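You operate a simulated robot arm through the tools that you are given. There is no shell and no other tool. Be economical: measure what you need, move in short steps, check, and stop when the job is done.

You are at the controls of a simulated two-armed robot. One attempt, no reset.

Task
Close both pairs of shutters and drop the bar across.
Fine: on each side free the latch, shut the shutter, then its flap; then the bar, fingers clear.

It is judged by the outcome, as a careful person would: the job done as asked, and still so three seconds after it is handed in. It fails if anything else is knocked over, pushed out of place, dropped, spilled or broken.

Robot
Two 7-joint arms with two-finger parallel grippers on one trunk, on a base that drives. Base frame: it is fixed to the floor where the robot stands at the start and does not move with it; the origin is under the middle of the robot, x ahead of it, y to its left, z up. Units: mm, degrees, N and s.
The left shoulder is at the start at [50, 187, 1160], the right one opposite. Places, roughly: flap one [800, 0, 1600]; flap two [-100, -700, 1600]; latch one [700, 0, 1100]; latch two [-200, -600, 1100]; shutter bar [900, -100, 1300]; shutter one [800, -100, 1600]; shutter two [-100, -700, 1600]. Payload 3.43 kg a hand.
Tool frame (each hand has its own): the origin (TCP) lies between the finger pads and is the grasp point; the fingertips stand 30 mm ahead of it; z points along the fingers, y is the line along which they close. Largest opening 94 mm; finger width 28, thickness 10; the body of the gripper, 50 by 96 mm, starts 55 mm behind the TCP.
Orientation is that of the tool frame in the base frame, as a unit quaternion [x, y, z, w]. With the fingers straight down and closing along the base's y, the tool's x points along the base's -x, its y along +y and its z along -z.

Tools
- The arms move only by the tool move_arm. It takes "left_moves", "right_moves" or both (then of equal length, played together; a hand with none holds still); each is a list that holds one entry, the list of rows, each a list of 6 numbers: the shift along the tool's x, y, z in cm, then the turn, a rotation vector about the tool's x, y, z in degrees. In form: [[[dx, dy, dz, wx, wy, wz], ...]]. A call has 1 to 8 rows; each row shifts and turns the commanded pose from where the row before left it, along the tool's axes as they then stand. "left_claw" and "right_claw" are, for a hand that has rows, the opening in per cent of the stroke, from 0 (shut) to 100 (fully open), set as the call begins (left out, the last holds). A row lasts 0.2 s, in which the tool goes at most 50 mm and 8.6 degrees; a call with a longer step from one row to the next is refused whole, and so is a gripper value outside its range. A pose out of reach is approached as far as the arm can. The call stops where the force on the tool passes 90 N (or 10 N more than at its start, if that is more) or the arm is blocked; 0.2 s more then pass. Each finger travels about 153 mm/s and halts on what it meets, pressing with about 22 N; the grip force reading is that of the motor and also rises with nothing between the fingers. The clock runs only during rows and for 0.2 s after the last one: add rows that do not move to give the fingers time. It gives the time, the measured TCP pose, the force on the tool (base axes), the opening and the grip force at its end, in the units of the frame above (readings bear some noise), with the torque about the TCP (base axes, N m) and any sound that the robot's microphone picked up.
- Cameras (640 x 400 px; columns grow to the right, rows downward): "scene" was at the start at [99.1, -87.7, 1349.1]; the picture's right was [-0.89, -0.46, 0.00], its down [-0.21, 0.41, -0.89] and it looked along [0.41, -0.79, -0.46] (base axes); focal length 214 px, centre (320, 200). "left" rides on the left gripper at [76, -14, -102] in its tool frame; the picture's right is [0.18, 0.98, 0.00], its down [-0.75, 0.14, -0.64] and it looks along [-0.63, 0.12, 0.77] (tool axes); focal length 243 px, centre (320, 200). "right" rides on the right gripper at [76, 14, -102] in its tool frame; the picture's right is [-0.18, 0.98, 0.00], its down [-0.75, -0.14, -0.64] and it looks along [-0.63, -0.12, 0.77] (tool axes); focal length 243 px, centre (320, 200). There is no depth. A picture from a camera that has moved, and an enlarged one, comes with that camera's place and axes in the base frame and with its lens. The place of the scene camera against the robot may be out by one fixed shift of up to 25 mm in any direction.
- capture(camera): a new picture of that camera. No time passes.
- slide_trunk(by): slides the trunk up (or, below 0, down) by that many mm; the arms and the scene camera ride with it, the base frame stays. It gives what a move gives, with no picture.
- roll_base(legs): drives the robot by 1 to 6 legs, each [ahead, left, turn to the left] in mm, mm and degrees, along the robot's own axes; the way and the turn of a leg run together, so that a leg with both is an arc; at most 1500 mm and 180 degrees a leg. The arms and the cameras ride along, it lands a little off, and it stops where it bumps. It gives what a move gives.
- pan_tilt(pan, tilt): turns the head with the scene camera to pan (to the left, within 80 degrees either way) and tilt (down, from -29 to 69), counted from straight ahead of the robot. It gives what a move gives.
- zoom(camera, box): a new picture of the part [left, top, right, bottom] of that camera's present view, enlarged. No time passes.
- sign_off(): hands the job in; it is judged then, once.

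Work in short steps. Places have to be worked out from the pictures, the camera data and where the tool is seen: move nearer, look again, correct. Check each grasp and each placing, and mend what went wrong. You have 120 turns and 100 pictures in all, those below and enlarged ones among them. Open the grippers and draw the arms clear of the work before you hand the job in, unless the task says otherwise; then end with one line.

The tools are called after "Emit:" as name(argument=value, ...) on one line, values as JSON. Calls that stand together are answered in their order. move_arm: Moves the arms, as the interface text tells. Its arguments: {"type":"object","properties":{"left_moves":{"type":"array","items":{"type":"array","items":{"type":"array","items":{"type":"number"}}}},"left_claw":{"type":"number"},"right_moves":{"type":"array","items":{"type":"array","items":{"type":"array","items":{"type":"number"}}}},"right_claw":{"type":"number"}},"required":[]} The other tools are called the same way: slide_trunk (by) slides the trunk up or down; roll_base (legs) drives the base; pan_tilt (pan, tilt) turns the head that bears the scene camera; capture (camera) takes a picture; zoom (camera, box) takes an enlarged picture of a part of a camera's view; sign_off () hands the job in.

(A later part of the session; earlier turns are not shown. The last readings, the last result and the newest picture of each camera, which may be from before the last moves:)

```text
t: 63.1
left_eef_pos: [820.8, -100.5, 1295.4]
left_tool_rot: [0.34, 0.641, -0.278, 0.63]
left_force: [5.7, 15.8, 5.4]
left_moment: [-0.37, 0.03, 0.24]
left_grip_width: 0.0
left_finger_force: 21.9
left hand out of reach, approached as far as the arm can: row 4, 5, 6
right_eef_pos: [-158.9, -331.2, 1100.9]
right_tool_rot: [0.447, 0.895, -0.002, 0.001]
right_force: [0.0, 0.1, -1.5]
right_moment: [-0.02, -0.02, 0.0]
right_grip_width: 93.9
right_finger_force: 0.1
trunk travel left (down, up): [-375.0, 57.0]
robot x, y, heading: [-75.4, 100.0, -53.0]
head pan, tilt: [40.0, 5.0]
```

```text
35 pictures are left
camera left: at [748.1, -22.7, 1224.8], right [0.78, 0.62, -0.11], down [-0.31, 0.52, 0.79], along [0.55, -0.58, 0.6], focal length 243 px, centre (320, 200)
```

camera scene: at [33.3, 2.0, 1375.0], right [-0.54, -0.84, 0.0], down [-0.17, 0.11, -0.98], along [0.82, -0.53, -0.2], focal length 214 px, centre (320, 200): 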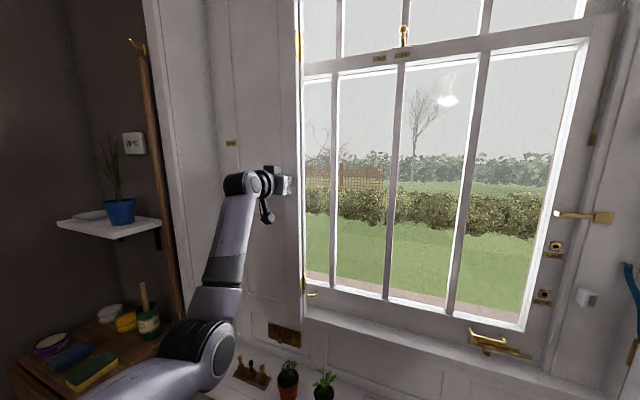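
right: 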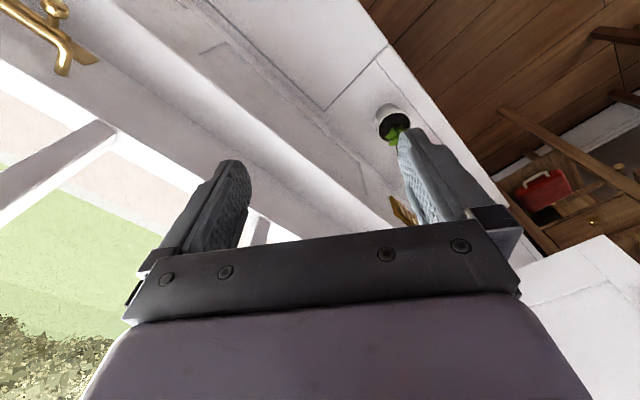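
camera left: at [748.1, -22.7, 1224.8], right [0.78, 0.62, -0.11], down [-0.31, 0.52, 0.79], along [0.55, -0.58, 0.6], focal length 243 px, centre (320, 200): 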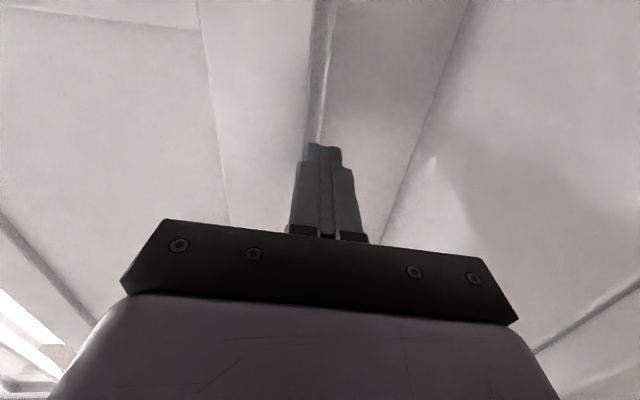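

There is a visible slit between flap edge and box. The arm is at full reach, so retreat the hand and drive the base 120 mm closer.

Emit:
move_arm(left_moves=[[[0, 0, -4, 0, 0, 0], [0, -1, -4, 0, 0, 0], [0, -1, -4, 0, 0, 0], [0, -1, -4, 0, 0, 0], [0, 0, -4, 0, 0, 0]]])

Emit:
roll_base(legs=[[120, 0, 0]])

Emit:
capture(camera="left")

Emit:
pan_tilt(pan=55, tilt=10)

Emit:
capture(camera="scene")

```text
t: 64.3
left_eef_pos: [822.6, 4.4, 1352.1]
left_tool_rot: [0.346, 0.642, -0.277, 0.626]
left_force: [-0.5, 0.3, 0.4]
left_moment: [0.0, 0.0, -0.01]
left_grip_width: 0.1
left_finger_force: 21.9
left hand out of reach, approached as far as the arm can: row 1, 2, 3, 4, 5
right_eef_pos: [-160.1, -333.2, 1099.3]
right_tool_rot: [0.447, 0.894, 0.0, -0.001]
right_force: [0.3, 0.5, 0.3]
right_moment: [0.0, 0.03, 0.03]
right_grip_width: 93.9
right_finger_force: 0.1
trunk travel left (down, up): [-375.0, 57.0]
robot x, y, heading: [-70.0, 98.5, -53.0]
head pan, tilt: [40.0, 5.0]
```

```text
t: 65.4
left_eef_pos: [861.6, -36.6, 1359.6]
left_tool_rot: [0.339, 0.64, -0.275, 0.632]
left_force: [-14.9, 6.3, -0.2]
left_moment: [-0.19, -0.46, 0.85]
left_grip_width: 0.3
left_finger_force: 21.5
right_eef_pos: [-119.1, -387.8, 1097.5]
right_tool_rot: [0.445, 0.896, 0.001, 0.001]
right_force: [1.0, 0.8, -0.5]
right_moment: [-0.03, -0.02, -0.03]
right_grip_width: 93.7
right_finger_force: 0.0
trunk travel left (down, up): [-375.0, 57.0]
robot x, y, heading: [-27.5, 42.4, -52.6]
head pan, tilt: [40.0, 5.0]
stopped in leg 1: the robot was blocked; the commanded pose is now the measured one
```

```text
34 pictures are left
camera left: at [789.1, 39.9, 1287.9], right [0.77, 0.62, -0.11], down [-0.31, 0.52, 0.79], along [0.55, -0.58, 0.6], focal length 243 px, centre (320, 200)
```

left: 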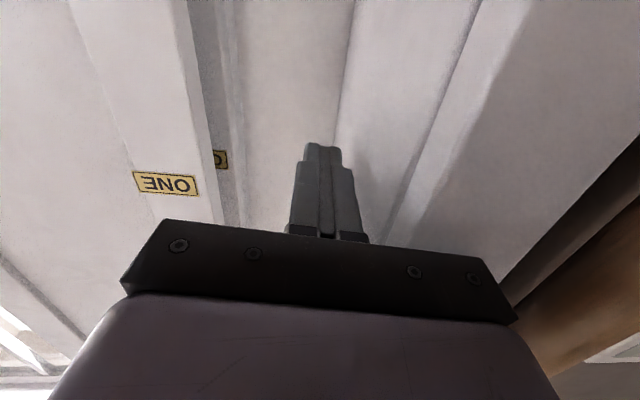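

```text
t: 66.2
left_eef_pos: [862.3, -37.7, 1360.2]
left_tool_rot: [0.338, 0.64, -0.275, 0.633]
left_force: [-14.1, 10.3, 5.3]
left_moment: [0.0, -0.35, 0.69]
left_grip_width: 0.1
left_finger_force: 21.7
right_eef_pos: [-118.8, -387.8, 1098.9]
right_tool_rot: [0.445, 0.895, 0.0, 0.002]
right_force: [0.1, 0.8, 0.5]
right_moment: [0.0, 0.0, 0.01]
right_grip_width: 93.8
right_finger_force: 0.0
trunk travel left (down, up): [-375.0, 57.0]
robot x, y, heading: [-29.2, 48.1, -52.7]
head pan, tilt: [55.0, 10.0]
```

```text
33 pictures are left
camera scene: at [93.0, -4.5, 1377.7], right [0.04, -1.0, 0.0], down [-0.17, -0.01, -0.99], along [0.98, 0.04, -0.17], focal length 214 px, centre (320, 200)
```

scene: 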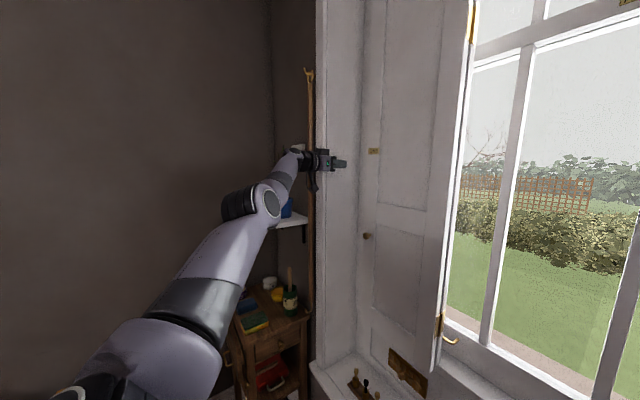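

The arm slid outward along the lining and there is also a small brass pull on the flap at z≈1105. First carry the whole arm clear by moving the base back and right.

Emit:
roll_base(legs=[[-50, 0, 0], [0, -90, 0]])

Emit:
zoom(camera="scene", box=[260, 40, 460, 300])

```text
t: 67.8
left_eef_pos: [763.9, -55.6, 1355.7]
left_tool_rot: [0.339, 0.642, -0.275, 0.63]
left_force: [-0.1, 0.0, -0.4]
left_moment: [0.04, -0.03, 0.03]
left_grip_width: 0.0
left_finger_force: 21.9
right_eef_pos: [-218.9, -403.4, 1097.7]
right_tool_rot: [0.445, 0.895, 0.001, 0.001]
right_force: [0.2, -0.2, 0.1]
right_moment: [0.03, -0.01, -0.01]
right_grip_width: 93.8
right_finger_force: 0.0
trunk travel left (down, up): [-375.0, 57.0]
robot x, y, heading: [-130.9, 27.6, -52.8]
head pan, tilt: [55.0, 10.0]
```

```text
1.54 times, centred on (360, 170) of scene
camera zoom: at [-5.4, -21.5, 1377.1], right [0.04, -1.0, 0.0], down [-0.17, -0.01, -0.98], along [0.98, 0.04, -0.17], focal length 330 px, centre (258, 246)
```

zoom: 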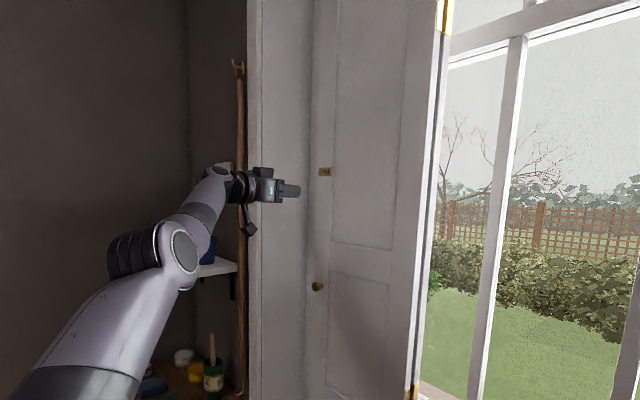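

The flap has a small brass knob (≈n575, l545, z1113). Flex the stretched arm by swinging up/back, then bring it down.

Emit:
move_arm(left_moves=[[[-4, 0, -2, 0, 0, 0], [-4, 0, -2, 0, 0, 0], [-3.5, 0, -3, 0, 0, 0], [-2.5, -1, -4, 0, 0, 0], [0, -1, -4.5, 0, 0, 0], [2, -1, -4, 0, 0, 0], [4, 0, -2, 0, 0, 0], [4, 0, -2, 0, 0, 0]]])

Emit:
capture(camera="scene")

```text
t: 69.6
left_eef_pos: [583.8, 105.2, 1398.8]
left_tool_rot: [0.339, 0.642, -0.276, 0.63]
left_force: [-1.0, 1.0, -0.1]
left_moment: [0.01, 0.0, 0.03]
left_grip_width: 0.0
left_finger_force: 21.9
left hand out of reach, approached as far as the arm can: row 2
right_eef_pos: [-218.3, -403.4, 1099.2]
right_tool_rot: [0.444, 0.896, 0.0, 0.001]
right_force: [-0.3, -0.5, -0.3]
right_moment: [-0.02, 0.0, -0.01]
right_grip_width: 94.0
right_finger_force: 0.0
trunk travel left (down, up): [-375.0, 57.0]
robot x, y, heading: [-133.1, 29.1, -53.0]
head pan, tilt: [55.0, 10.0]
```

```text
31 pictures are left
camera scene: at [-4.5, -20.5, 1377.1], right [0.04, -1.0, 0.0], down [-0.17, -0.01, -0.98], along [0.98, 0.04, -0.17], focal length 214 px, centre (320, 200)
```

scene: 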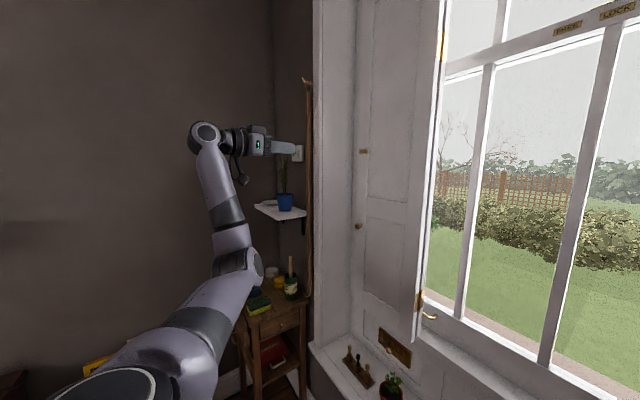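

Arm is flexed again. Lower the hand to knob height and rightwards, then drive base forward and left.

Emit:
move_arm(left_moves=[[[4, -2.5, 0, 0, 0, 0], [4, -2.5, 0, 0, 0, 0], [4, -2.5, 0, 0, 0, 0], [4, -1, 0, 0, 0, 0], [4, 0, 0, 0, 0, 0], [4, 0, 0, 0, 0, 0], [4, 0, 0, 0, 0, 0], [0, 0, 0, 0, 0, 0]]], left_claw=50)

Emit:
roll_base(legs=[[90, 80, 0]])

Emit:
capture(camera="left")

```text
t: 71.4
left_eef_pos: [522.7, 75.8, 1113.6]
left_tool_rot: [0.339, 0.642, -0.274, 0.631]
left_force: [-0.3, -0.5, 0.8]
left_moment: [0.0, 0.01, -0.01]
left_grip_width: 47.4
left_finger_force: 0.0
right_eef_pos: [-217.8, -404.1, 1098.6]
right_tool_rot: [0.445, 0.896, 0.0, -0.001]
right_force: [0.8, 0.1, -0.2]
right_moment: [0.0, -0.01, 0.03]
right_grip_width: 94.1
right_finger_force: 0.1
trunk travel left (down, up): [-375.0, 57.0]
robot x, y, heading: [-129.3, 30.6, -53.2]
head pan, tilt: [55.0, 10.0]
```

```text
t: 72.6
left_eef_pos: [641.9, 52.6, 1114.1]
left_tool_rot: [0.338, 0.642, -0.275, 0.63]
left_force: [0.3, 0.1, -0.6]
left_moment: [0.04, -0.01, 0.04]
left_grip_width: 46.9
left_finger_force: 0.2
right_eef_pos: [-98.5, -427.2, 1098.2]
right_tool_rot: [0.445, 0.895, 0.001, 0.0]
right_force: [0.3, 0.1, -0.4]
right_moment: [0.02, 0.02, 0.02]
right_grip_width: 94.0
right_finger_force: 0.0
trunk travel left (down, up): [-375.0, 57.0]
robot x, y, heading: [-12.3, 5.2, -53.0]
head pan, tilt: [55.0, 10.0]
```

```text
30 pictures are left
camera left: at [568.0, 130.2, 1043.3], right [0.77, 0.63, -0.11], down [-0.31, 0.52, 0.8], along [0.56, -0.58, 0.6], focal length 243 px, centre (320, 200)
```

left: 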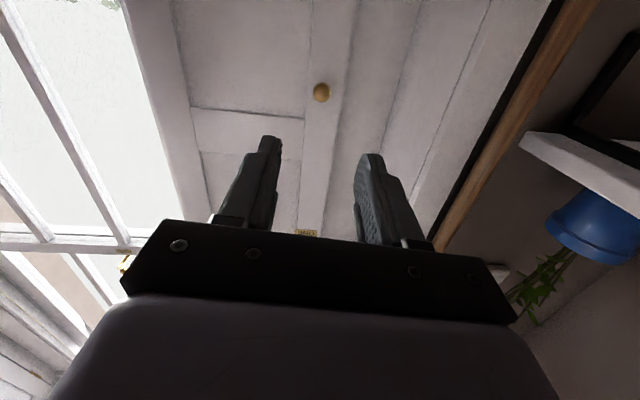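

Flap knob at ≈(n575, l558, z1121). Approach 180 mm and re-look.

Emit:
move_arm(left_moves=[[[-0.5, 0.2, 4.5, 0, 0, 0], [-0.5, 0.2, 4.5, 0, 0, 0], [-0.5, 0, 4.5, 0, 0, 0], [-0.5, 0, 4.5, 0, 0, 0], [0, 0, 0, 0, 0, 0]]])

Emit:
capture(camera="left")

```text
t: 73.8
left_eef_pos: [757.6, -87.8, 1124.4]
left_tool_rot: [0.337, 0.642, -0.275, 0.631]
left_force: [-0.6, 0.0, 0.4]
left_moment: [0.02, 0.01, 0.0]
left_grip_width: 47.2
left_finger_force: 0.2
right_eef_pos: [-99.3, -426.9, 1098.7]
right_tool_rot: [0.444, 0.896, 0.0, 0.0]
right_force: [-0.6, 0.0, -0.2]
right_moment: [0.05, 0.04, 0.01]
right_grip_width: 94.0
right_finger_force: 0.1
trunk travel left (down, up): [-375.0, 57.0]
robot x, y, heading: [-17.9, 4.3, -53.1]
head pan, tilt: [55.0, 10.0]
```

```text
29 pictures are left
camera left: at [682.8, -9.8, 1054.6], right [0.77, 0.63, -0.11], down [-0.31, 0.52, 0.8], along [0.56, -0.58, 0.6], focal length 243 px, centre (320, 200)
```

left: 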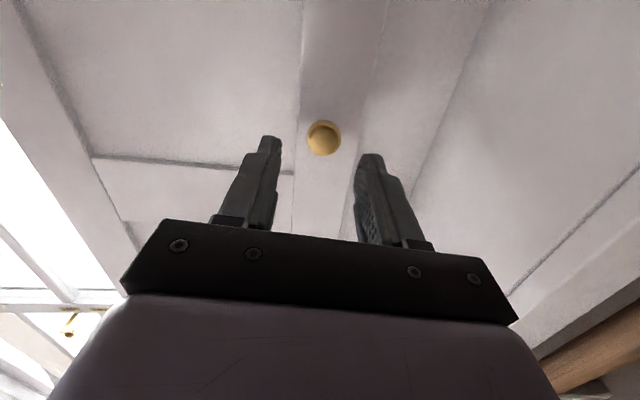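

Knob confirmed at (n578, l558, z1122). Advance 45 mm, close on it.

Emit:
move_arm(left_moves=[[[0, 0.1, 2.3, 0, 0, 0], [0, 0, 2.3, 0, 0, 0], [0, 0, 0, 0, 0, 0]]])

Emit:
move_arm(left_moves=[[[0, 0, 0, 0, 0, 0], [0, 0, 0, 0, 0, 0], [0, 0, 0, 0, 0, 0]]], left_claw=0)

```text
t: 74.6
left_eef_pos: [786.5, -120.3, 1123.3]
left_tool_rot: [0.339, 0.642, -0.275, 0.63]
left_force: [-7.0, 7.5, -3.7]
left_moment: [0.01, -0.09, -0.35]
left_grip_width: 48.0
left_finger_force: 0.7
right_eef_pos: [-100.0, -425.5, 1098.6]
right_tool_rot: [0.444, 0.896, 0.0, -0.001]
right_force: [-0.3, -0.1, 0.1]
right_moment: [0.01, 0.01, -0.02]
right_grip_width: 93.9
right_finger_force: 0.1
trunk travel left (down, up): [-375.0, 57.0]
robot x, y, heading: [-14.3, 5.6, -52.8]
head pan, tilt: [55.0, 10.0]
```

```text
t: 75.4
left_eef_pos: [785.5, -121.0, 1123.7]
left_tool_rot: [0.337, 0.642, -0.275, 0.632]
left_force: [-2.1, 6.7, -0.7]
left_moment: [0.04, -0.01, 0.11]
left_grip_width: 23.4
left_finger_force: 45.3
right_eef_pos: [-100.5, -425.5, 1099.3]
right_tool_rot: [0.444, 0.896, 0.0, -0.001]
right_force: [0.2, -0.5, -0.1]
right_moment: [0.01, 0.0, 0.01]
right_grip_width: 93.9
right_finger_force: 0.3
trunk travel left (down, up): [-375.0, 57.0]
robot x, y, heading: [-14.9, 5.5, -52.8]
head pan, tilt: [55.0, 10.0]
```

Gripped (23 mm). Swing the flap out about its hinge, 32°.

Emit:
move_arm(left_moves=[[[0, -0.75, -3.2, -8, 0, 0], [0, -0.75, -3.2, -8, 0, 0], [0, -0.75, -3.2, -8, 0, 0], [0, -0.75, -3.2, -8, 0, 0], [0, 0, 0, 0, 0, 0]]])

Emit:
pan_tilt(pan=35, tilt=15)

Emit:
capture(camera="scene")

```text
t: 76.6
left_eef_pos: [668.6, -68.4, 1122.8]
left_tool_rot: [0.152, 0.694, -0.088, 0.698]
left_force: [-3.6, -5.9, -7.7]
left_moment: [-0.15, -0.2, -0.48]
left_grip_width: 23.3
left_finger_force: 45.6
right_eef_pos: [-100.4, -427.1, 1097.1]
right_tool_rot: [0.445, 0.895, 0.0, -0.001]
right_force: [-0.1, -0.2, 0.0]
right_moment: [-0.01, -0.03, 0.01]
right_grip_width: 94.3
right_finger_force: 0.1
trunk travel left (down, up): [-375.0, 57.0]
robot x, y, heading: [-12.0, 6.3, -52.6]
head pan, tilt: [55.0, 10.0]
```

```text
t: 77.4
left_eef_pos: [669.5, -65.4, 1123.8]
left_tool_rot: [0.153, 0.694, -0.087, 0.698]
left_force: [-3.1, -5.4, -11.5]
left_moment: [-0.03, -0.18, -0.48]
left_grip_width: 23.1
left_finger_force: 45.5
right_eef_pos: [-99.5, -427.7, 1098.3]
right_tool_rot: [0.445, 0.896, 0.0, -0.001]
right_force: [-1.1, 1.0, 0.5]
right_moment: [0.01, -0.02, -0.01]
right_grip_width: 93.9
right_finger_force: 0.0
trunk travel left (down, up): [-375.0, 57.0]
robot x, y, heading: [-14.9, 4.7, -52.8]
head pan, tilt: [35.0, 15.0]
```

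```text
28 pictures are left
camera scene: at [109.7, -77.2, 1368.7], right [-0.31, -0.95, 0.0], down [-0.25, 0.08, -0.97], along [0.92, -0.29, -0.26], focal length 214 px, centre (320, 200)
```

scene: 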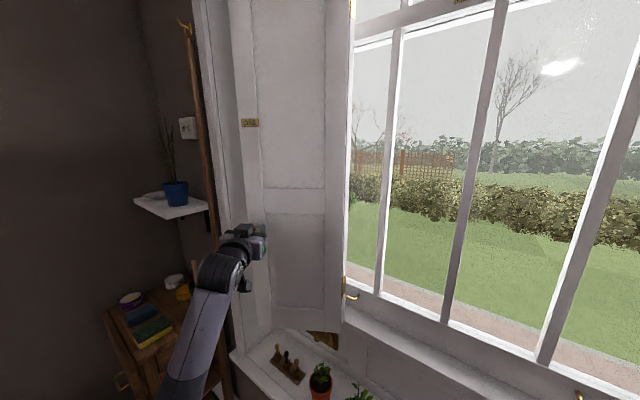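

Smooth. Continue another 32°.

Emit:
move_arm(left_moves=[[[0, -0.75, -3.2, -8, 0, 0], [0, -0.75, -3.2, -8, 0, 0], [0, -0.75, -3.2, -8, 0, 0], [0, -0.75, -3.2, -8, 0, 0], [0, 0, 0, 0, 0, 0]]])

Emit:
move_arm(left_moves=[[[0, -0.75, -3.2, -8, 0, 0], [0, -0.75, -3.2, -8, 0, 0], [0, -0.75, -3.2, -8, 0, 0], [0, 0, 0, 0, 0, 0]]])

Emit:
capture(camera="scene")

```text
t: 78.6
left_eef_pos: [553.6, -56.4, 1160.0]
left_tool_rot: [-0.051, 0.628, 0.143, 0.763]
left_force: [0.2, 0.8, 0.0]
left_moment: [0.0, -0.01, 0.03]
left_grip_width: 0.0
left_finger_force: 33.2
right_eef_pos: [-98.8, -426.0, 1099.2]
right_tool_rot: [0.445, 0.896, 0.001, 0.0]
right_force: [-0.4, -0.4, -0.2]
right_moment: [0.01, 0.05, -0.01]
right_grip_width: 94.1
right_finger_force: 0.0
trunk travel left (down, up): [-375.0, 57.0]
robot x, y, heading: [-12.4, 6.5, -53.0]
head pan, tilt: [35.0, 15.0]
stopped in row 5 (left hand): the arm was blocked; the commanded pose is now the measured one
```

```text
t: 79.6
left_eef_pos: [486.3, -102.6, 1141.9]
left_tool_rot: [-0.207, 0.544, 0.297, 0.757]
left_force: [0.6, 0.1, -0.7]
left_moment: [-0.01, 0.02, -0.02]
left_grip_width: 0.3
left_finger_force: 33.0
right_eef_pos: [-100.8, -426.3, 1097.7]
right_tool_rot: [0.445, 0.896, 0.0, 0.0]
right_force: [0.4, 0.0, 1.0]
right_moment: [-0.03, -0.01, 0.03]
right_grip_width: 93.8
right_finger_force: 0.0
trunk travel left (down, up): [-375.0, 57.0]
robot x, y, heading: [-14.1, 3.8, -52.7]
head pan, tilt: [35.0, 15.0]
```

```text
27 pictures are left
camera scene: at [109.0, -76.0, 1368.9], right [-0.31, -0.95, 0.0], down [-0.25, 0.08, -0.97], along [0.92, -0.3, -0.26], focal length 214 px, centre (320, 200)
```

scene: 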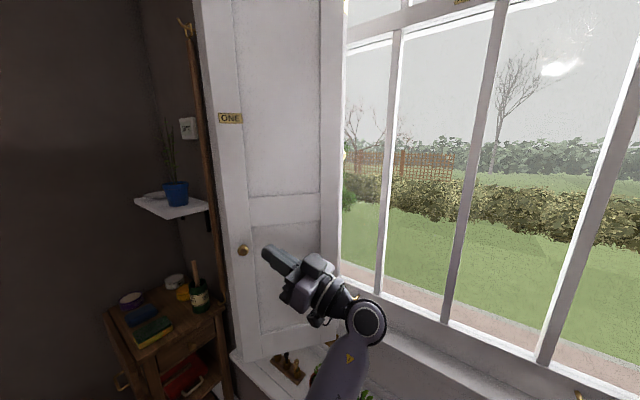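

It slipped off at about 60° flap opening. Re-orient the hand to face the window while backing into the room, to go round the flap's edge and push it from behind.

Emit:
move_arm(left_moves=[[[0, 3.5, 0.2, 8.37, 1.14, -0.91], [0, 3.5, -0.5, 8.37, 1.14, -0.91], [0, 3.3, -1.2, 8.37, 1.14, -0.91], [0, 3.0, -1.8, 8.37, 1.14, -0.91], [0, 0, 0, 8.37, 1.14, -0.91], [0, 0, 0, 8.37, 1.14, -0.91], [0, 0, 0, 8.37, 1.14, -0.91], [0, 0, 0, 8.37, 1.14, -0.91]]])

Emit:
move_arm(left_moves=[[[0, 3.5, 0, 8.37, 1.14, -0.91], [0, 3.5, 0, 8.37, 1.14, -0.91], [0, 4, 0, 8.37, 1.14, -0.91], [0, 3, 0, 0, 0, 0], [0, 0, 0, 0, 0, 0]]])

Emit:
capture(camera="scene")

```text
t: 80.2
left_eef_pos: [442.2, -54.4, 1208.6]
left_tool_rot: [-0.198, 0.547, 0.139, 0.802]
left_force: [-0.4, -0.9, 0.0]
left_moment: [0.0, -0.01, -0.03]
left_grip_width: 0.0
left_finger_force: 33.2
left hand out of reach, approached as far as the arm can: row 3
right_eef_pos: [-99.9, -426.8, 1098.7]
right_tool_rot: [0.444, 0.896, 0.0, 0.0]
right_force: [-0.1, -0.7, 0.7]
right_moment: [0.01, 0.02, 0.01]
right_grip_width: 94.3
right_finger_force: 0.1
trunk travel left (down, up): [-375.0, 57.0]
robot x, y, heading: [-14.3, 5.7, -52.7]
head pan, tilt: [35.0, 15.0]
stopped in row 3 (left hand): the arm was blocked; the commanded pose is now the measured one
```

```text
t: 81.4
left_eef_pos: [437.6, -78.0, 1168.4]
left_tool_rot: [-0.047, 0.568, -0.011, 0.821]
left_force: [-0.4, -0.2, -0.6]
left_moment: [0.0, 0.04, 0.02]
left_grip_width: 0.0
left_finger_force: 33.0
left hand out of reach, approached as far as the arm can: row 1, 2, 3, 4
right_eef_pos: [-101.0, -425.0, 1098.4]
right_tool_rot: [0.445, 0.896, 0.0, 0.0]
right_force: [1.4, 0.1, -0.2]
right_moment: [-0.07, -0.01, 0.0]
right_grip_width: 94.0
right_finger_force: 0.0
trunk travel left (down, up): [-375.0, 57.0]
robot x, y, heading: [-13.2, 6.6, -52.5]
head pan, tilt: [35.0, 15.0]
```

```text
26 pictures are left
camera scene: at [109.1, -76.3, 1368.9], right [-0.31, -0.95, 0.0], down [-0.25, 0.08, -0.97], along [0.92, -0.3, -0.26], focal length 214 px, centre (320, 200)
```

scene: 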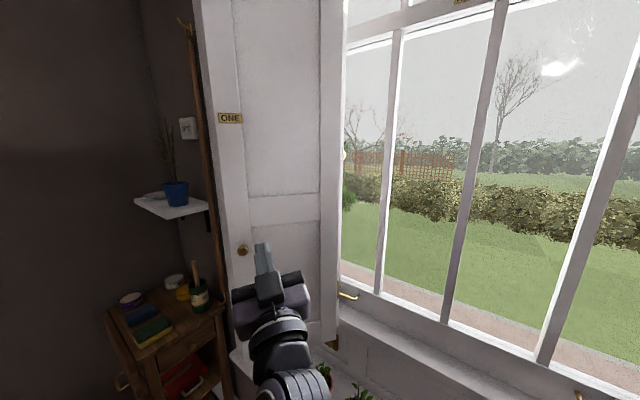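

The arm is folded too tightly against the body. Back the base 140 mm, which also takes the hand clear of the flap.

Emit:
roll_base(legs=[[-140, 0, 0]])

Emit:
move_arm(left_moves=[[[0, 3, 2, 0, 6, 0], [0, 3, 2, 0, 6, 0], [0, 3, 2, 0, 6, 0], [0, 3, 1, 8.5, 0, 0], [0, 3, 0, 8.5, 0, 0], [0, 3, 0, 8.5, 0, 0], [0, 2, 0, 8.5, 0, 0], [0, 0, 0, 8.5, 0, 0]]])

Emit:
capture(camera="scene")

```text
t: 82.7
left_eef_pos: [352.5, 33.7, 1168.0]
left_tool_rot: [-0.043, 0.569, -0.01, 0.821]
left_force: [-0.4, 0.3, 0.1]
left_moment: [-0.01, 0.0, -0.03]
left_grip_width: 0.0
left_finger_force: 32.9
right_eef_pos: [-185.6, -315.2, 1099.2]
right_tool_rot: [0.446, 0.895, 0.001, 0.001]
right_force: [0.2, 0.2, 0.1]
right_moment: [0.0, -0.01, 0.03]
right_grip_width: 94.0
right_finger_force: 0.1
trunk travel left (down, up): [-375.0, 57.0]
robot x, y, heading: [-96.2, 116.8, -52.9]
head pan, tilt: [35.0, 15.0]
```

```text
t: 84.5
left_eef_pos: [525.7, 114.2, 1154.9]
left_tool_rot: [0.223, 0.637, -0.264, 0.689]
left_force: [-0.3, 0.2, -0.2]
left_moment: [0.0, 0.02, 0.0]
left_grip_width: 0.0
left_finger_force: 33.1
left hand out of reach, approached as far as the arm can: row 1, 2, 3, 4, 5, 6
right_eef_pos: [-184.5, -314.7, 1098.7]
right_tool_rot: [0.446, 0.895, 0.0, 0.0]
right_force: [0.4, -0.1, 0.8]
right_moment: [0.01, 0.02, -0.01]
right_grip_width: 94.0
right_finger_force: 0.1
trunk travel left (down, up): [-375.0, 57.0]
robot x, y, heading: [-98.9, 114.5, -52.9]
head pan, tilt: [35.0, 15.0]
```

```text
25 pictures are left
camera scene: at [24.3, 35.7, 1368.9], right [-0.31, -0.95, 0.0], down [-0.25, 0.08, -0.97], along [0.92, -0.3, -0.26], focal length 214 px, centre (320, 200)
```

scene: 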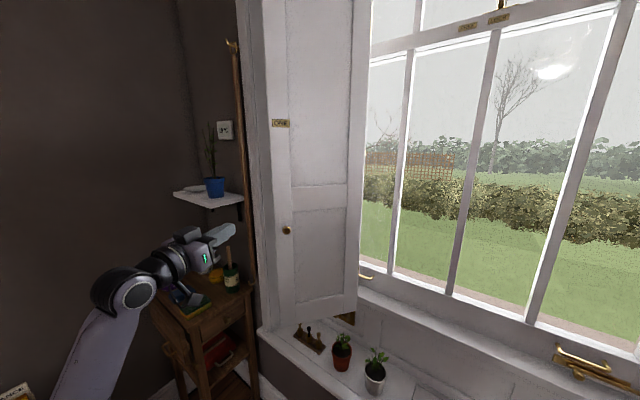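

Hand is free at (n222,l490), pointing ~forward. Insert behind the flap and start sweeping right.

Emit:
move_arm(left_moves=[[[0, -1, 4.1, 3.2, 0, 0], [0, -0.7, 4.2, 3.2, 0, 0], [0, -0.5, 4.2, 3.2, 0, 0], [0, -0.2, 4.2, 3.2, 0, 0], [0, -3.8, 0, 0, 0, 0], [0, -4, -0.3, 0, 0, 0], [0, -4, -0.8, 0, 0, 0], [0, -4, -0.3, 0, 0, 0]]])

Emit:
capture(camera="scene")

```text
t: 85.8
left_eef_pos: [612.6, -16.5, 1171.1]
left_tool_rot: [0.284, 0.613, -0.308, 0.669]
left_force: [-0.2, 45.6, -8.4]
left_moment: [0.76, 0.08, 0.57]
left_grip_width: 0.0
left_finger_force: 33.2
right_eef_pos: [-178.0, -310.6, 1100.3]
right_tool_rot: [0.439, 0.898, -0.001, 0.0]
right_force: [0.2, 0.4, 0.4]
right_moment: [0.04, 0.01, -0.02]
right_grip_width: 94.0
right_finger_force: 0.0
trunk travel left (down, up): [-375.0, 57.0]
robot x, y, heading: [-101.0, 119.8, -52.3]
head pan, tilt: [35.0, 15.0]
stopped in row 6 (left hand): the force on the tool passed its limit (the readings are from after the stop); the commanded pose is now the measured one
```

```text
24 pictures are left
camera scene: at [25.6, 42.5, 1369.0], right [-0.3, -0.96, 0.0], down [-0.25, 0.07, -0.97], along [0.92, -0.29, -0.26], focal length 214 px, centre (320, 200)
```

scene: 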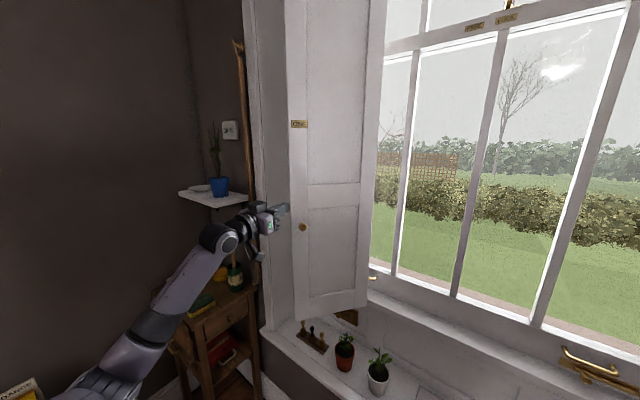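

Contact force stopped the sweep; look through the hand camera to see what touches.

Emit:
capture(camera="left")

Emit:
zoom(camera="scene", box=[230, 160, 350, 260])

```text
23 pictures are left
camera left: at [539.0, 47.6, 1086.8], right [0.76, 0.62, -0.18], down [-0.35, 0.63, 0.7], along [0.55, -0.47, 0.69], focal length 243 px, centre (320, 200)
```

left: 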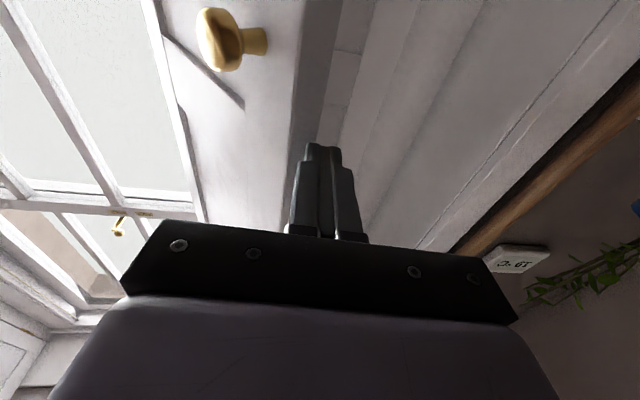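

```text
4.00 times, centred on (290, 210) of scene
camera zoom: at [25.6, 42.5, 1369.0], right [-0.3, -0.96, 0.0], down [-0.25, 0.07, -0.97], along [0.92, -0.29, -0.26], focal length 858 px, centre (440, 160)
```

zoom: 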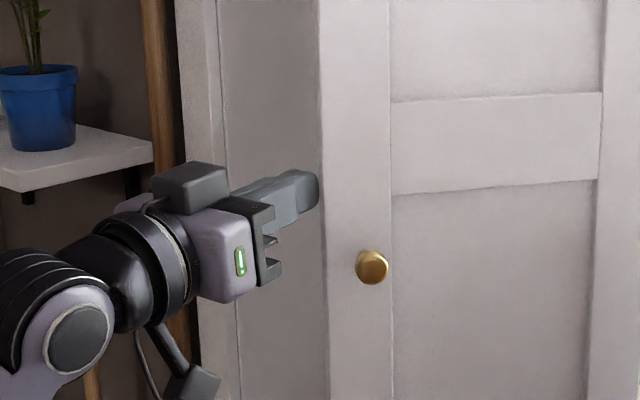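

The fingertip hit the flap's edge end-on. Shift 35 mm left, go 70 mm deeper, and then sweep right slowly.

Emit:
move_arm(left_moves=[[[0, 1, -1.5, 0, 0, 0], [0, 3.2, 0, 0, 0, 0], [0, -0.2, 4.2, 1.5, 0, 0], [0, -0.2, 4, 1.5, 0, 0], [0, -2, 0, 0, 0, 0], [0, -2.5, -0.3, 0, 0, 0], [0, -2.5, -0.5, 0, 0, 0], [0, -2.5, -0.8, 0, 0, 0]]])

Emit:
capture(camera="scene")

```text
t: 87.3
left_eef_pos: [627.7, -68.8, 1177.9]
left_tool_rot: [0.304, 0.605, -0.323, 0.661]
left_force: [-12.4, 44.2, -5.5]
left_moment: [1.3, -0.03, -2.96]
left_grip_width: 0.0
left_finger_force: 32.8
right_eef_pos: [-178.3, -309.2, 1099.9]
right_tool_rot: [0.438, 0.899, -0.002, 0.002]
right_force: [-0.2, 0.3, 0.2]
right_moment: [-0.02, 0.01, 0.02]
right_grip_width: 94.0
right_finger_force: 0.1
trunk travel left (down, up): [-375.0, 57.0]
robot x, y, heading: [-97.5, 122.1, -51.9]
head pan, tilt: [35.0, 15.0]
stopped in row 7 (left hand): the force on the tool passed its limit (the readings are from after the stop); the commanded pose is now the measured one
```

```text
21 pictures are left
camera scene: at [23.5, 47.0, 1369.5], right [-0.29, -0.96, 0.01], down [-0.25, 0.07, -0.97], along [0.92, -0.28, -0.26], focal length 214 px, centre (320, 200)
```

scene: 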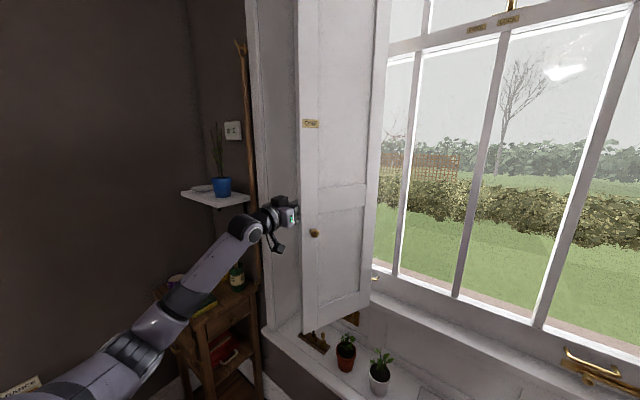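

Fingers are behind the flap but the palm corner touches its edge. Back out 40 mm and sweep right along the arc.

Emit:
move_arm(left_moves=[[[0, 0.3, -4, 0, 0, 0], [0, -3.5, 0, 0, 0, 0], [0, -3.5, -1.2, 0, 0, 0], [0, -3.5, -1.0, 0, 0, 0], [0, -3.5, 0.0, 0, 0, 0], [0, -3.5, 0.3, 0, 0, 0], [0, -3.5, 0.8, 0, 0, 0], [0, -3, 1.5, 0, 0, 0]]])

Emit:
capture(camera="scene")

```text
t: 89.1
left_eef_pos: [414.3, -193.8, 1168.9]
left_tool_rot: [0.308, 0.604, -0.327, 0.658]
left_force: [-0.4, 0.8, -0.8]
left_moment: [-0.01, 0.01, 0.02]
left_grip_width: 0.0
left_finger_force: 33.0
right_eef_pos: [-179.9, -312.3, 1098.9]
right_tool_rot: [0.439, 0.898, 0.0, -0.001]
right_force: [-0.2, -1.4, 0.5]
right_moment: [0.01, 0.0, 0.0]
right_grip_width: 94.1
right_finger_force: 0.1
trunk travel left (down, up): [-375.0, 57.0]
robot x, y, heading: [-98.2, 119.9, -52.0]
head pan, tilt: [35.0, 15.0]
```

```text
20 pictures are left
camera scene: at [24.6, 39.2, 1368.9], right [-0.29, -0.96, 0.0], down [-0.25, 0.08, -0.97], along [0.92, -0.28, -0.26], focal length 214 px, centre (320, 200)
```

scene: 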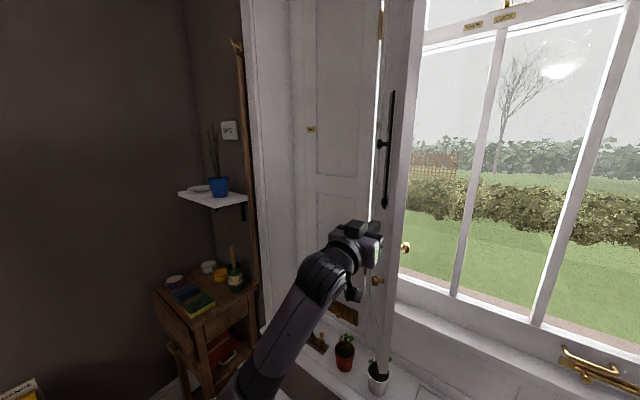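

The flap is past 90°, and shows a black pivoted bar on its inner face – that is the shutter bar. Keep pushing it closed.

Emit:
move_arm(left_moves=[[[0, -3, 2, 0, 0, 0], [0, -2.5, 3, 0, 0, 0], [0, -1.5, 3.2, 0, 0, 0], [0, -1, 3, 0, 0, 0], [0, -0.5, 2.5, 0, 0, 0], [0, 0, 2, 0, 0, 0], [0, 0, 1.5, 0, 0, 0], [0, 0, 0, 0, 0, 0]]])

Emit:
pan_tilt(pan=0, tilt=8)

Emit:
capture(camera="scene")

```text
t: 90.9
left_eef_pos: [448.2, -381.6, 1183.4]
left_tool_rot: [0.308, 0.605, -0.327, 0.658]
left_force: [-0.9, 0.3, 0.1]
left_moment: [0.03, 0.0, -0.03]
left_grip_width: 0.1
left_finger_force: 33.4
right_eef_pos: [-179.4, -313.8, 1097.2]
right_tool_rot: [0.439, 0.898, 0.0, -0.001]
right_force: [-0.2, -0.1, 0.4]
right_moment: [0.01, 0.05, 0.02]
right_grip_width: 93.9
right_finger_force: 0.0
trunk travel left (down, up): [-375.0, 57.0]
robot x, y, heading: [-97.4, 118.5, -52.2]
head pan, tilt: [35.0, 15.0]
```

```text
t: 92.0
left_eef_pos: [449.4, -380.7, 1181.3]
left_tool_rot: [0.308, 0.604, -0.327, 0.659]
left_force: [-0.6, 0.0, 0.2]
left_moment: [0.01, -0.02, 0.05]
left_grip_width: 0.1
left_finger_force: 33.3
right_eef_pos: [-179.3, -312.1, 1097.9]
right_tool_rot: [0.439, 0.898, 0.0, 0.0]
right_force: [-0.3, 0.4, 0.1]
right_moment: [0.02, -0.03, -0.01]
right_grip_width: 93.9
right_finger_force: 0.1
trunk travel left (down, up): [-375.0, 57.0]
robot x, y, heading: [-99.5, 117.7, -52.1]
head pan, tilt: [0.0, 8.0]
```

```text
19 pictures are left
camera scene: at [-7.4, -5.8, 1380.3], right [-0.79, -0.61, 0.0], down [-0.09, 0.11, -0.99], along [0.61, -0.78, -0.14], focal length 214 px, centre (320, 200)
```

scene: 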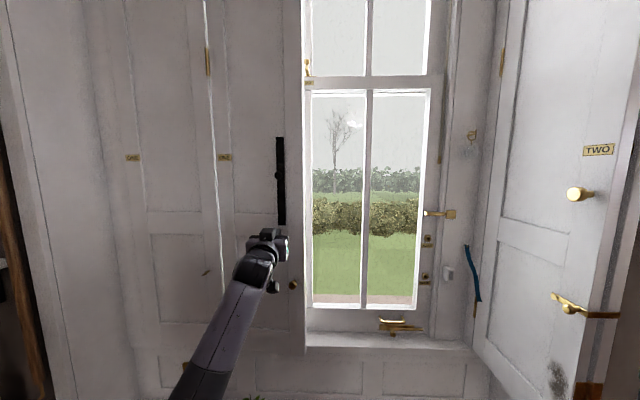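

Left flap is almost closed. Push the last bit until it seats, then retreat the hand.

Emit:
move_arm(left_moves=[[[0, 0, 1.5, 0, 0, 0], [0, 0, 1.5, 0, 0, 0], [0, 0, 1.2, 0, 0, 0], [0, 0, 1.0, 0, 0, 0], [0, 0, 0, 0, 0, 0]]])

Emit:
move_arm(left_moves=[[[0, 0, -4, 0, 0, 0], [0, 1, -4, 0, 0, 0], [0, 2, -4, 0, 0, 0], [0, 3, -3.5, 0, 0, 0], [0, 3, -3.5, 0, 0, 0], [0, 3, -2, 0, 0, 0], [0, 0, 0, 0, 0, 0]]])

Emit:
capture(camera="scene")

```text
t: 92.8
left_eef_pos: [466.4, -405.4, 1184.4]
left_tool_rot: [0.309, 0.608, -0.325, 0.655]
left_force: [-34.2, 55.2, -3.8]
left_moment: [0.76, 0.42, 0.09]
left_grip_width: 0.1
left_finger_force: 32.8
right_eef_pos: [-183.7, -305.1, 1102.0]
right_tool_rot: [0.437, 0.899, -0.002, 0.004]
right_force: [-0.1, -0.5, -0.6]
right_moment: [-0.01, 0.01, -0.04]
right_grip_width: 94.0
right_finger_force: 0.1
trunk travel left (down, up): [-375.0, 57.0]
robot x, y, heading: [-99.1, 117.3, -51.8]
head pan, tilt: [0.0, 8.0]
stopped in row 4 (left hand): the force on the tool passed its limit (the readings are from after the stop); the commanded pose is now the measured one
```

```text
t: 94.4
left_eef_pos: [442.4, -172.3, 1165.2]
left_tool_rot: [0.311, 0.612, -0.322, 0.652]
left_force: [0.1, 0.0, 0.0]
left_moment: [-0.01, 0.01, -0.01]
left_grip_width: 0.0
left_finger_force: 33.2
right_eef_pos: [-180.6, -313.4, 1099.1]
right_tool_rot: [0.438, 0.899, -0.001, 0.0]
right_force: [-0.9, 0.8, -0.5]
right_moment: [-0.05, -0.01, 0.0]
right_grip_width: 94.3
right_finger_force: 0.1
trunk travel left (down, up): [-375.0, 57.0]
robot x, y, heading: [-99.8, 121.7, -51.9]
head pan, tilt: [0.0, 8.0]
```

```text
18 pictures are left
camera scene: at [-8.2, -4.7, 1380.3], right [-0.79, -0.61, 0.0], down [-0.09, 0.11, -0.99], along [0.61, -0.78, -0.14], focal length 214 px, centre (320, 200)
```

scene: 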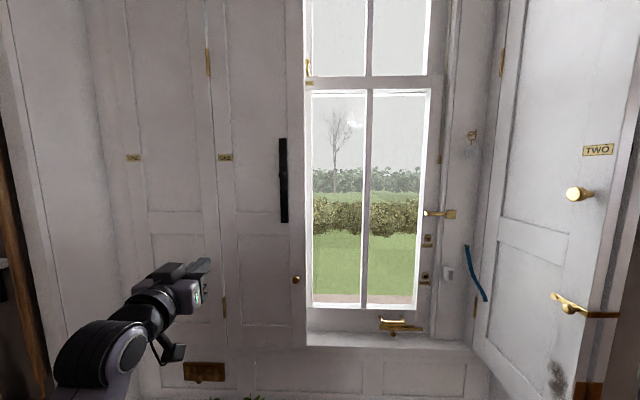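

Left side is fully closed. Now the right side, mirrored, with the right hand (latch two knob ≈ n381, l−472, z1097). Bring it forward and pitch it horizontal.

Emit:
move_arm(right_moves=[[[-3.5, 0.8, 0, 0, 0, 0], [-3.5, 0.8, 0, 0, 0, 0], [-3.5, 0.8, 0, 0, 0, 0], [-3.5, 0.8, 0, 0, 0, 0], [0, 0, 0, 0, -8.5, 0], [0, 0, 0, 0, -8.5, 0], [0, 0, 0, 0, -8.5, 0], [0, 0, 0, 0, -8.5, 0]]], right_claw=60)

Emit:
move_arm(right_moves=[[[0, 0, 0, 0, -8, 0], [0, 0, 0, 0, -8, 0], [0, 0, 0, 0, -8, 0], [0, 0, 0, 0, -8, 0], [0, 0, 0, 0, -8, 0], [0, 0, 0, 0, -8, 0], [0, 0, 0, 0, -8, 0]]])

Emit:
move_arm(right_moves=[[[0, 0, 0, 8.5, 0, 0], [0, 0, 0, 8.5, 0, 0], [0, 0, 0, 8.5, 0, 0], [0, 0, 0, 8.5, 0, 0], [0, 0, 0, 8.5, 0, 0], [0, 0, 0, 8.5, 0, 0], [0, 0, 0, 8.5, 0, 0], [0, 0, 0, 8.5, 0, 0]]])

```text
t: 96.2
left_eef_pos: [442.3, -172.7, 1166.2]
left_tool_rot: [0.311, 0.611, -0.323, 0.652]
left_force: [0.0, -0.7, 0.5]
left_moment: [0.0, -0.01, 0.01]
left_grip_width: 0.0
left_finger_force: 32.8
right_eef_pos: [-69.5, -402.8, 1099.5]
right_tool_rot: [0.42, 0.858, -0.13, 0.265]
right_force: [-0.6, 0.1, -0.7]
right_moment: [0.03, 0.02, -0.01]
right_grip_width: 56.2
right_finger_force: 0.0
trunk travel left (down, up): [-375.0, 57.0]
robot x, y, heading: [-100.3, 119.0, -52.2]
head pan, tilt: [0.0, 8.0]
```

```text
t: 97.8
left_eef_pos: [442.2, -174.0, 1166.0]
left_tool_rot: [0.311, 0.611, -0.322, 0.653]
left_force: [-0.6, 0.3, -0.1]
left_moment: [0.01, -0.03, 0.01]
left_grip_width: 0.2
left_finger_force: 33.3
right_eef_pos: [-62.2, -416.6, 1098.4]
right_tool_rot: [0.31, 0.636, -0.31, 0.636]
right_force: [0.6, -0.6, 0.4]
right_moment: [0.0, -0.03, 0.0]
right_grip_width: 56.6
right_finger_force: 0.0
right hand out of reach, approached as far as the arm can: row 4, 5
trunk travel left (down, up): [-375.0, 57.0]
robot x, y, heading: [-97.4, 116.4, -51.9]
head pan, tilt: [0.0, 8.0]
```

```text
t: 99.6
left_eef_pos: [442.7, -173.1, 1166.0]
left_tool_rot: [0.31, 0.611, -0.322, 0.653]
left_force: [0.2, -0.3, 0.7]
left_moment: [-0.01, 0.0, -0.01]
left_grip_width: 0.0
left_finger_force: 33.1
right_eef_pos: [-61.4, -415.9, 1099.0]
right_tool_rot: [-0.613, -0.353, 0.613, -0.352]
right_force: [0.0, -0.4, -0.2]
right_moment: [-0.01, 0.0, -0.03]
right_grip_width: 56.2
right_finger_force: 0.0
trunk travel left (down, up): [-375.0, 57.0]
robot x, y, heading: [-100.2, 120.7, -52.0]
head pan, tilt: [0.0, 8.0]
```

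Finish the yaw and move to a standoff before latch two, then look with the right camera.

Emit:
move_arm(right_moves=[[[0, 0, 0, 7.5, 0, 0], [0, 0, 0, 7.5, 0, 0], [0, 2, 3.5, 0, 0, 0], [0, 2, 3.5, 0, 0, 0], [0, 1.9, 3.5, 0, 0, 0], [0, 0, 0, 0, 0, 0]]])

Emit:
capture(camera="right")

```text
t: 101.0
left_eef_pos: [443.3, -173.7, 1165.3]
left_tool_rot: [0.311, 0.611, -0.323, 0.652]
left_force: [-0.3, -1.1, 0.0]
left_moment: [-0.03, 0.01, 0.02]
left_grip_width: 0.3
left_finger_force: 33.2
right_eef_pos: [-95.2, -531.5, 1097.8]
right_tool_rot: [0.654, 0.272, -0.652, 0.271]
right_force: [-0.2, 0.1, -0.6]
right_moment: [-0.01, -0.02, -0.01]
right_grip_width: 56.3
right_finger_force: 0.2
trunk travel left (down, up): [-375.0, 57.0]
robot x, y, heading: [-97.4, 120.5, -52.0]
head pan, tilt: [0.0, 8.0]
```

```text
17 pictures are left
camera right: at [-12.9, -468.8, 1020.6], right [0.69, -0.7, 0.18], down [0.35, 0.55, 0.75], along [-0.63, -0.46, 0.63], focal length 243 px, centre (320, 200)
```

right: 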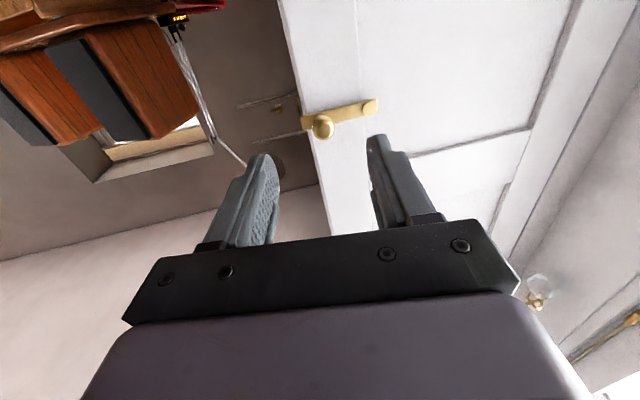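

Latch-two knob triangulates to (−151,−589,1098), just as estimated. Approach, grip, and turn it down along the mirrored arc.

Emit:
move_arm(right_moves=[[[0, 0.1, 3.3, 0, 0, 0], [0, 0, 3.3, 0, 0, 0], [0, 0, 0, 0, 0, 0]]])

Emit:
move_arm(right_moves=[[[0, 0, 0, 0, 0, 0], [0, 0, 0, 0, 0, 0], [0, 0, 0, 0, 0, 0]]], right_claw=0)

Emit:
move_arm(right_moves=[[[1.2, 0.1, 0, 0, 0, 0], [1.0, 0.4, 0, 0, 0, 0], [0.7, 0.9, 0, 0, 0, 0], [0.6, 1.0, 0, 0, 0, 0], [0.5, 1.0, 0, 0, 0, 0], [0.3, 1.0, 0, 0, 0, 0], [0, 0.8, 0, 0, 0, 0], [0, 0, 0, 0, 0, 0]]])

Emit:
capture(camera="right")

```text
t: 101.8
left_eef_pos: [442.8, -172.7, 1165.7]
left_tool_rot: [0.309, 0.611, -0.322, 0.654]
left_force: [-0.8, -0.8, -0.1]
left_moment: [0.02, 0.0, 0.0]
left_grip_width: 0.1
left_finger_force: 33.4
right_eef_pos: [-141.1, -579.2, 1098.7]
right_tool_rot: [0.653, 0.271, -0.653, 0.27]
right_force: [0.3, -0.6, -1.0]
right_moment: [-0.01, -0.01, -0.01]
right_grip_width: 56.3
right_finger_force: 0.0
trunk travel left (down, up): [-375.0, 57.0]
robot x, y, heading: [-98.6, 118.9, -52.0]
head pan, tilt: [0.0, 8.0]
```

```text
t: 102.6
left_eef_pos: [440.8, -170.4, 1166.2]
left_tool_rot: [0.311, 0.61, -0.323, 0.653]
left_force: [-0.6, -0.3, -0.5]
left_moment: [-0.02, 0.02, 0.01]
left_grip_width: 0.1
left_finger_force: 32.9
right_eef_pos: [-144.2, -576.0, 1098.3]
right_tool_rot: [0.655, 0.269, -0.653, 0.268]
right_force: [-12.8, 21.0, -6.9]
right_moment: [-0.28, 0.53, -1.25]
right_grip_width: 26.5
right_finger_force: 45.2
trunk travel left (down, up): [-375.0, 57.0]
robot x, y, heading: [-97.4, 118.6, -52.0]
head pan, tilt: [0.0, 8.0]
```

```text
t: 104.4
left_eef_pos: [437.7, -169.9, 1169.1]
left_tool_rot: [0.311, 0.608, -0.324, 0.655]
left_force: [0.6, 0.3, 0.2]
left_moment: [0.0, 0.0, -0.02]
left_grip_width: 0.1
left_finger_force: 33.2
right_eef_pos: [-115.3, -606.2, 1055.1]
right_tool_rot: [0.662, 0.259, -0.654, 0.258]
right_force: [-38.4, 59.8, -15.1]
right_moment: [-0.92, 0.45, -1.24]
right_grip_width: 17.0
right_finger_force: 44.8
trunk travel left (down, up): [-375.0, 57.0]
robot x, y, heading: [-99.8, 121.1, -52.0]
head pan, tilt: [0.0, 8.0]
```

```text
16 pictures are left
camera right: at [-30.4, -547.2, 978.6], right [0.67, -0.72, 0.19], down [0.37, 0.54, 0.76], along [-0.65, -0.44, 0.62], focal length 243 px, centre (320, 200)
```

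right: 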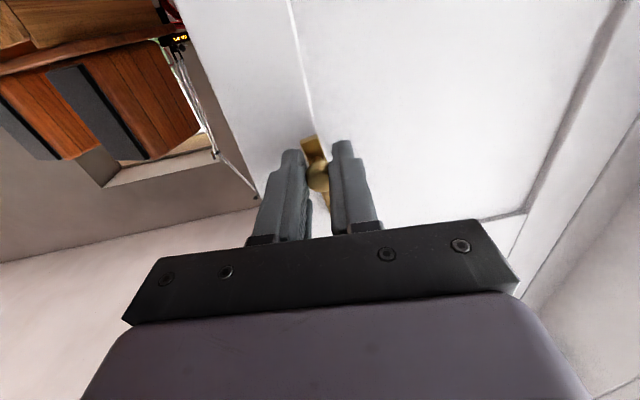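

Latch two hangs down. Release, withdraw, and raise to the shutter-two knob height.

Emit:
move_arm(right_moves=[[[0, -0.8, 0, 0, 0, 0], [0, 0, 0, 0, 0, 0], [0, 0, -3, 0, 0, 0], [0, 0, -4, 0, 0, 0], [0, 0, 0, 0, 0, 0]]], right_claw=60)

Emit:
move_arm(right_moves=[[[-4.2, -0.3, 0, 0, 0, 0], [-4.2, -0.3, 0, 0, 0, 0], [-4.2, -0.3, 0, 0, 0, 0], [-4.2, -0.3, 0, 0, 0, 0], [-4.2, 0, 0, 0, 0, 0], [-4.2, 0, 0, 0, 0, 0], [0, 0, 0, 0, 0, 0]]])

Emit:
capture(camera="right")

```text
t: 105.6
left_eef_pos: [442.7, -173.9, 1164.6]
left_tool_rot: [0.311, 0.611, -0.322, 0.653]
left_force: [-0.7, -0.1, 0.2]
left_moment: [-0.02, 0.02, -0.02]
left_grip_width: 0.1
left_finger_force: 33.2
right_eef_pos: [-60.7, -560.8, 1055.3]
right_tool_rot: [-0.653, -0.27, 0.653, -0.27]
right_force: [-0.7, -0.3, -0.4]
right_moment: [0.0, 0.0, 0.04]
right_grip_width: 56.2
right_finger_force: 0.2
trunk travel left (down, up): [-375.0, 57.0]
robot x, y, heading: [-100.0, 119.2, -51.9]
head pan, tilt: [0.0, 8.0]
```

```text
t: 107.2
left_eef_pos: [444.2, -173.8, 1164.4]
left_tool_rot: [0.311, 0.611, -0.322, 0.653]
left_force: [0.3, -0.1, -0.3]
left_moment: [-0.03, 0.01, -0.02]
left_grip_width: 0.3
left_finger_force: 33.5
right_eef_pos: [-68.3, -553.8, 1307.2]
right_tool_rot: [0.653, 0.271, -0.653, 0.27]
right_force: [-0.4, -0.1, -0.4]
right_moment: [0.0, 0.0, 0.02]
right_grip_width: 56.4
right_finger_force: 0.1
trunk travel left (down, up): [-375.0, 57.0]
robot x, y, heading: [-99.2, 124.8, -52.2]
head pan, tilt: [0.0, 8.0]
```

```text
15 pictures are left
camera right: at [13.6, -491.5, 1230.0], right [0.69, -0.7, 0.18], down [0.35, 0.55, 0.75], along [-0.63, -0.46, 0.63], focal length 243 px, centre (320, 200)
```

right: 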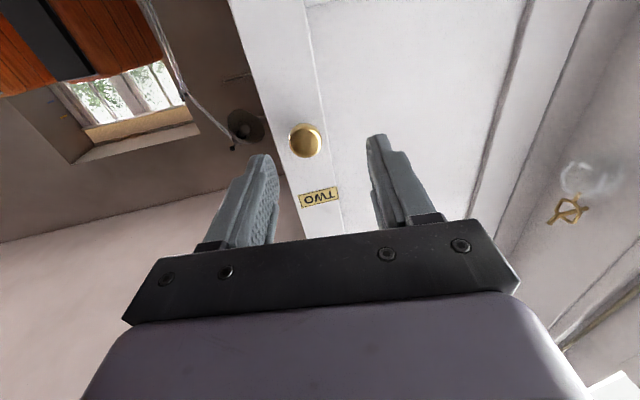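

Knob two at ≈(−137,−601,1316). The base is too far back for the swing, so drive 100 mm forward first.

Emit:
roll_base(legs=[[100, 0, 0]])

```text
t: 108.3
left_eef_pos: [505.3, -252.2, 1165.3]
left_tool_rot: [0.31, 0.612, -0.322, 0.653]
left_force: [0.8, -0.9, -0.9]
left_moment: [-0.04, -0.02, 0.01]
left_grip_width: 0.1
left_finger_force: 33.0
right_eef_pos: [-6.6, -633.8, 1306.7]
right_tool_rot: [0.653, 0.272, -0.653, 0.271]
right_force: [0.8, 0.0, -0.2]
right_moment: [0.0, 0.0, -0.03]
right_grip_width: 56.4
right_finger_force: 0.2
trunk travel left (down, up): [-375.0, 57.0]
robot x, y, heading: [-37.7, 38.1, -52.1]
head pan, tilt: [0.0, 8.0]
```

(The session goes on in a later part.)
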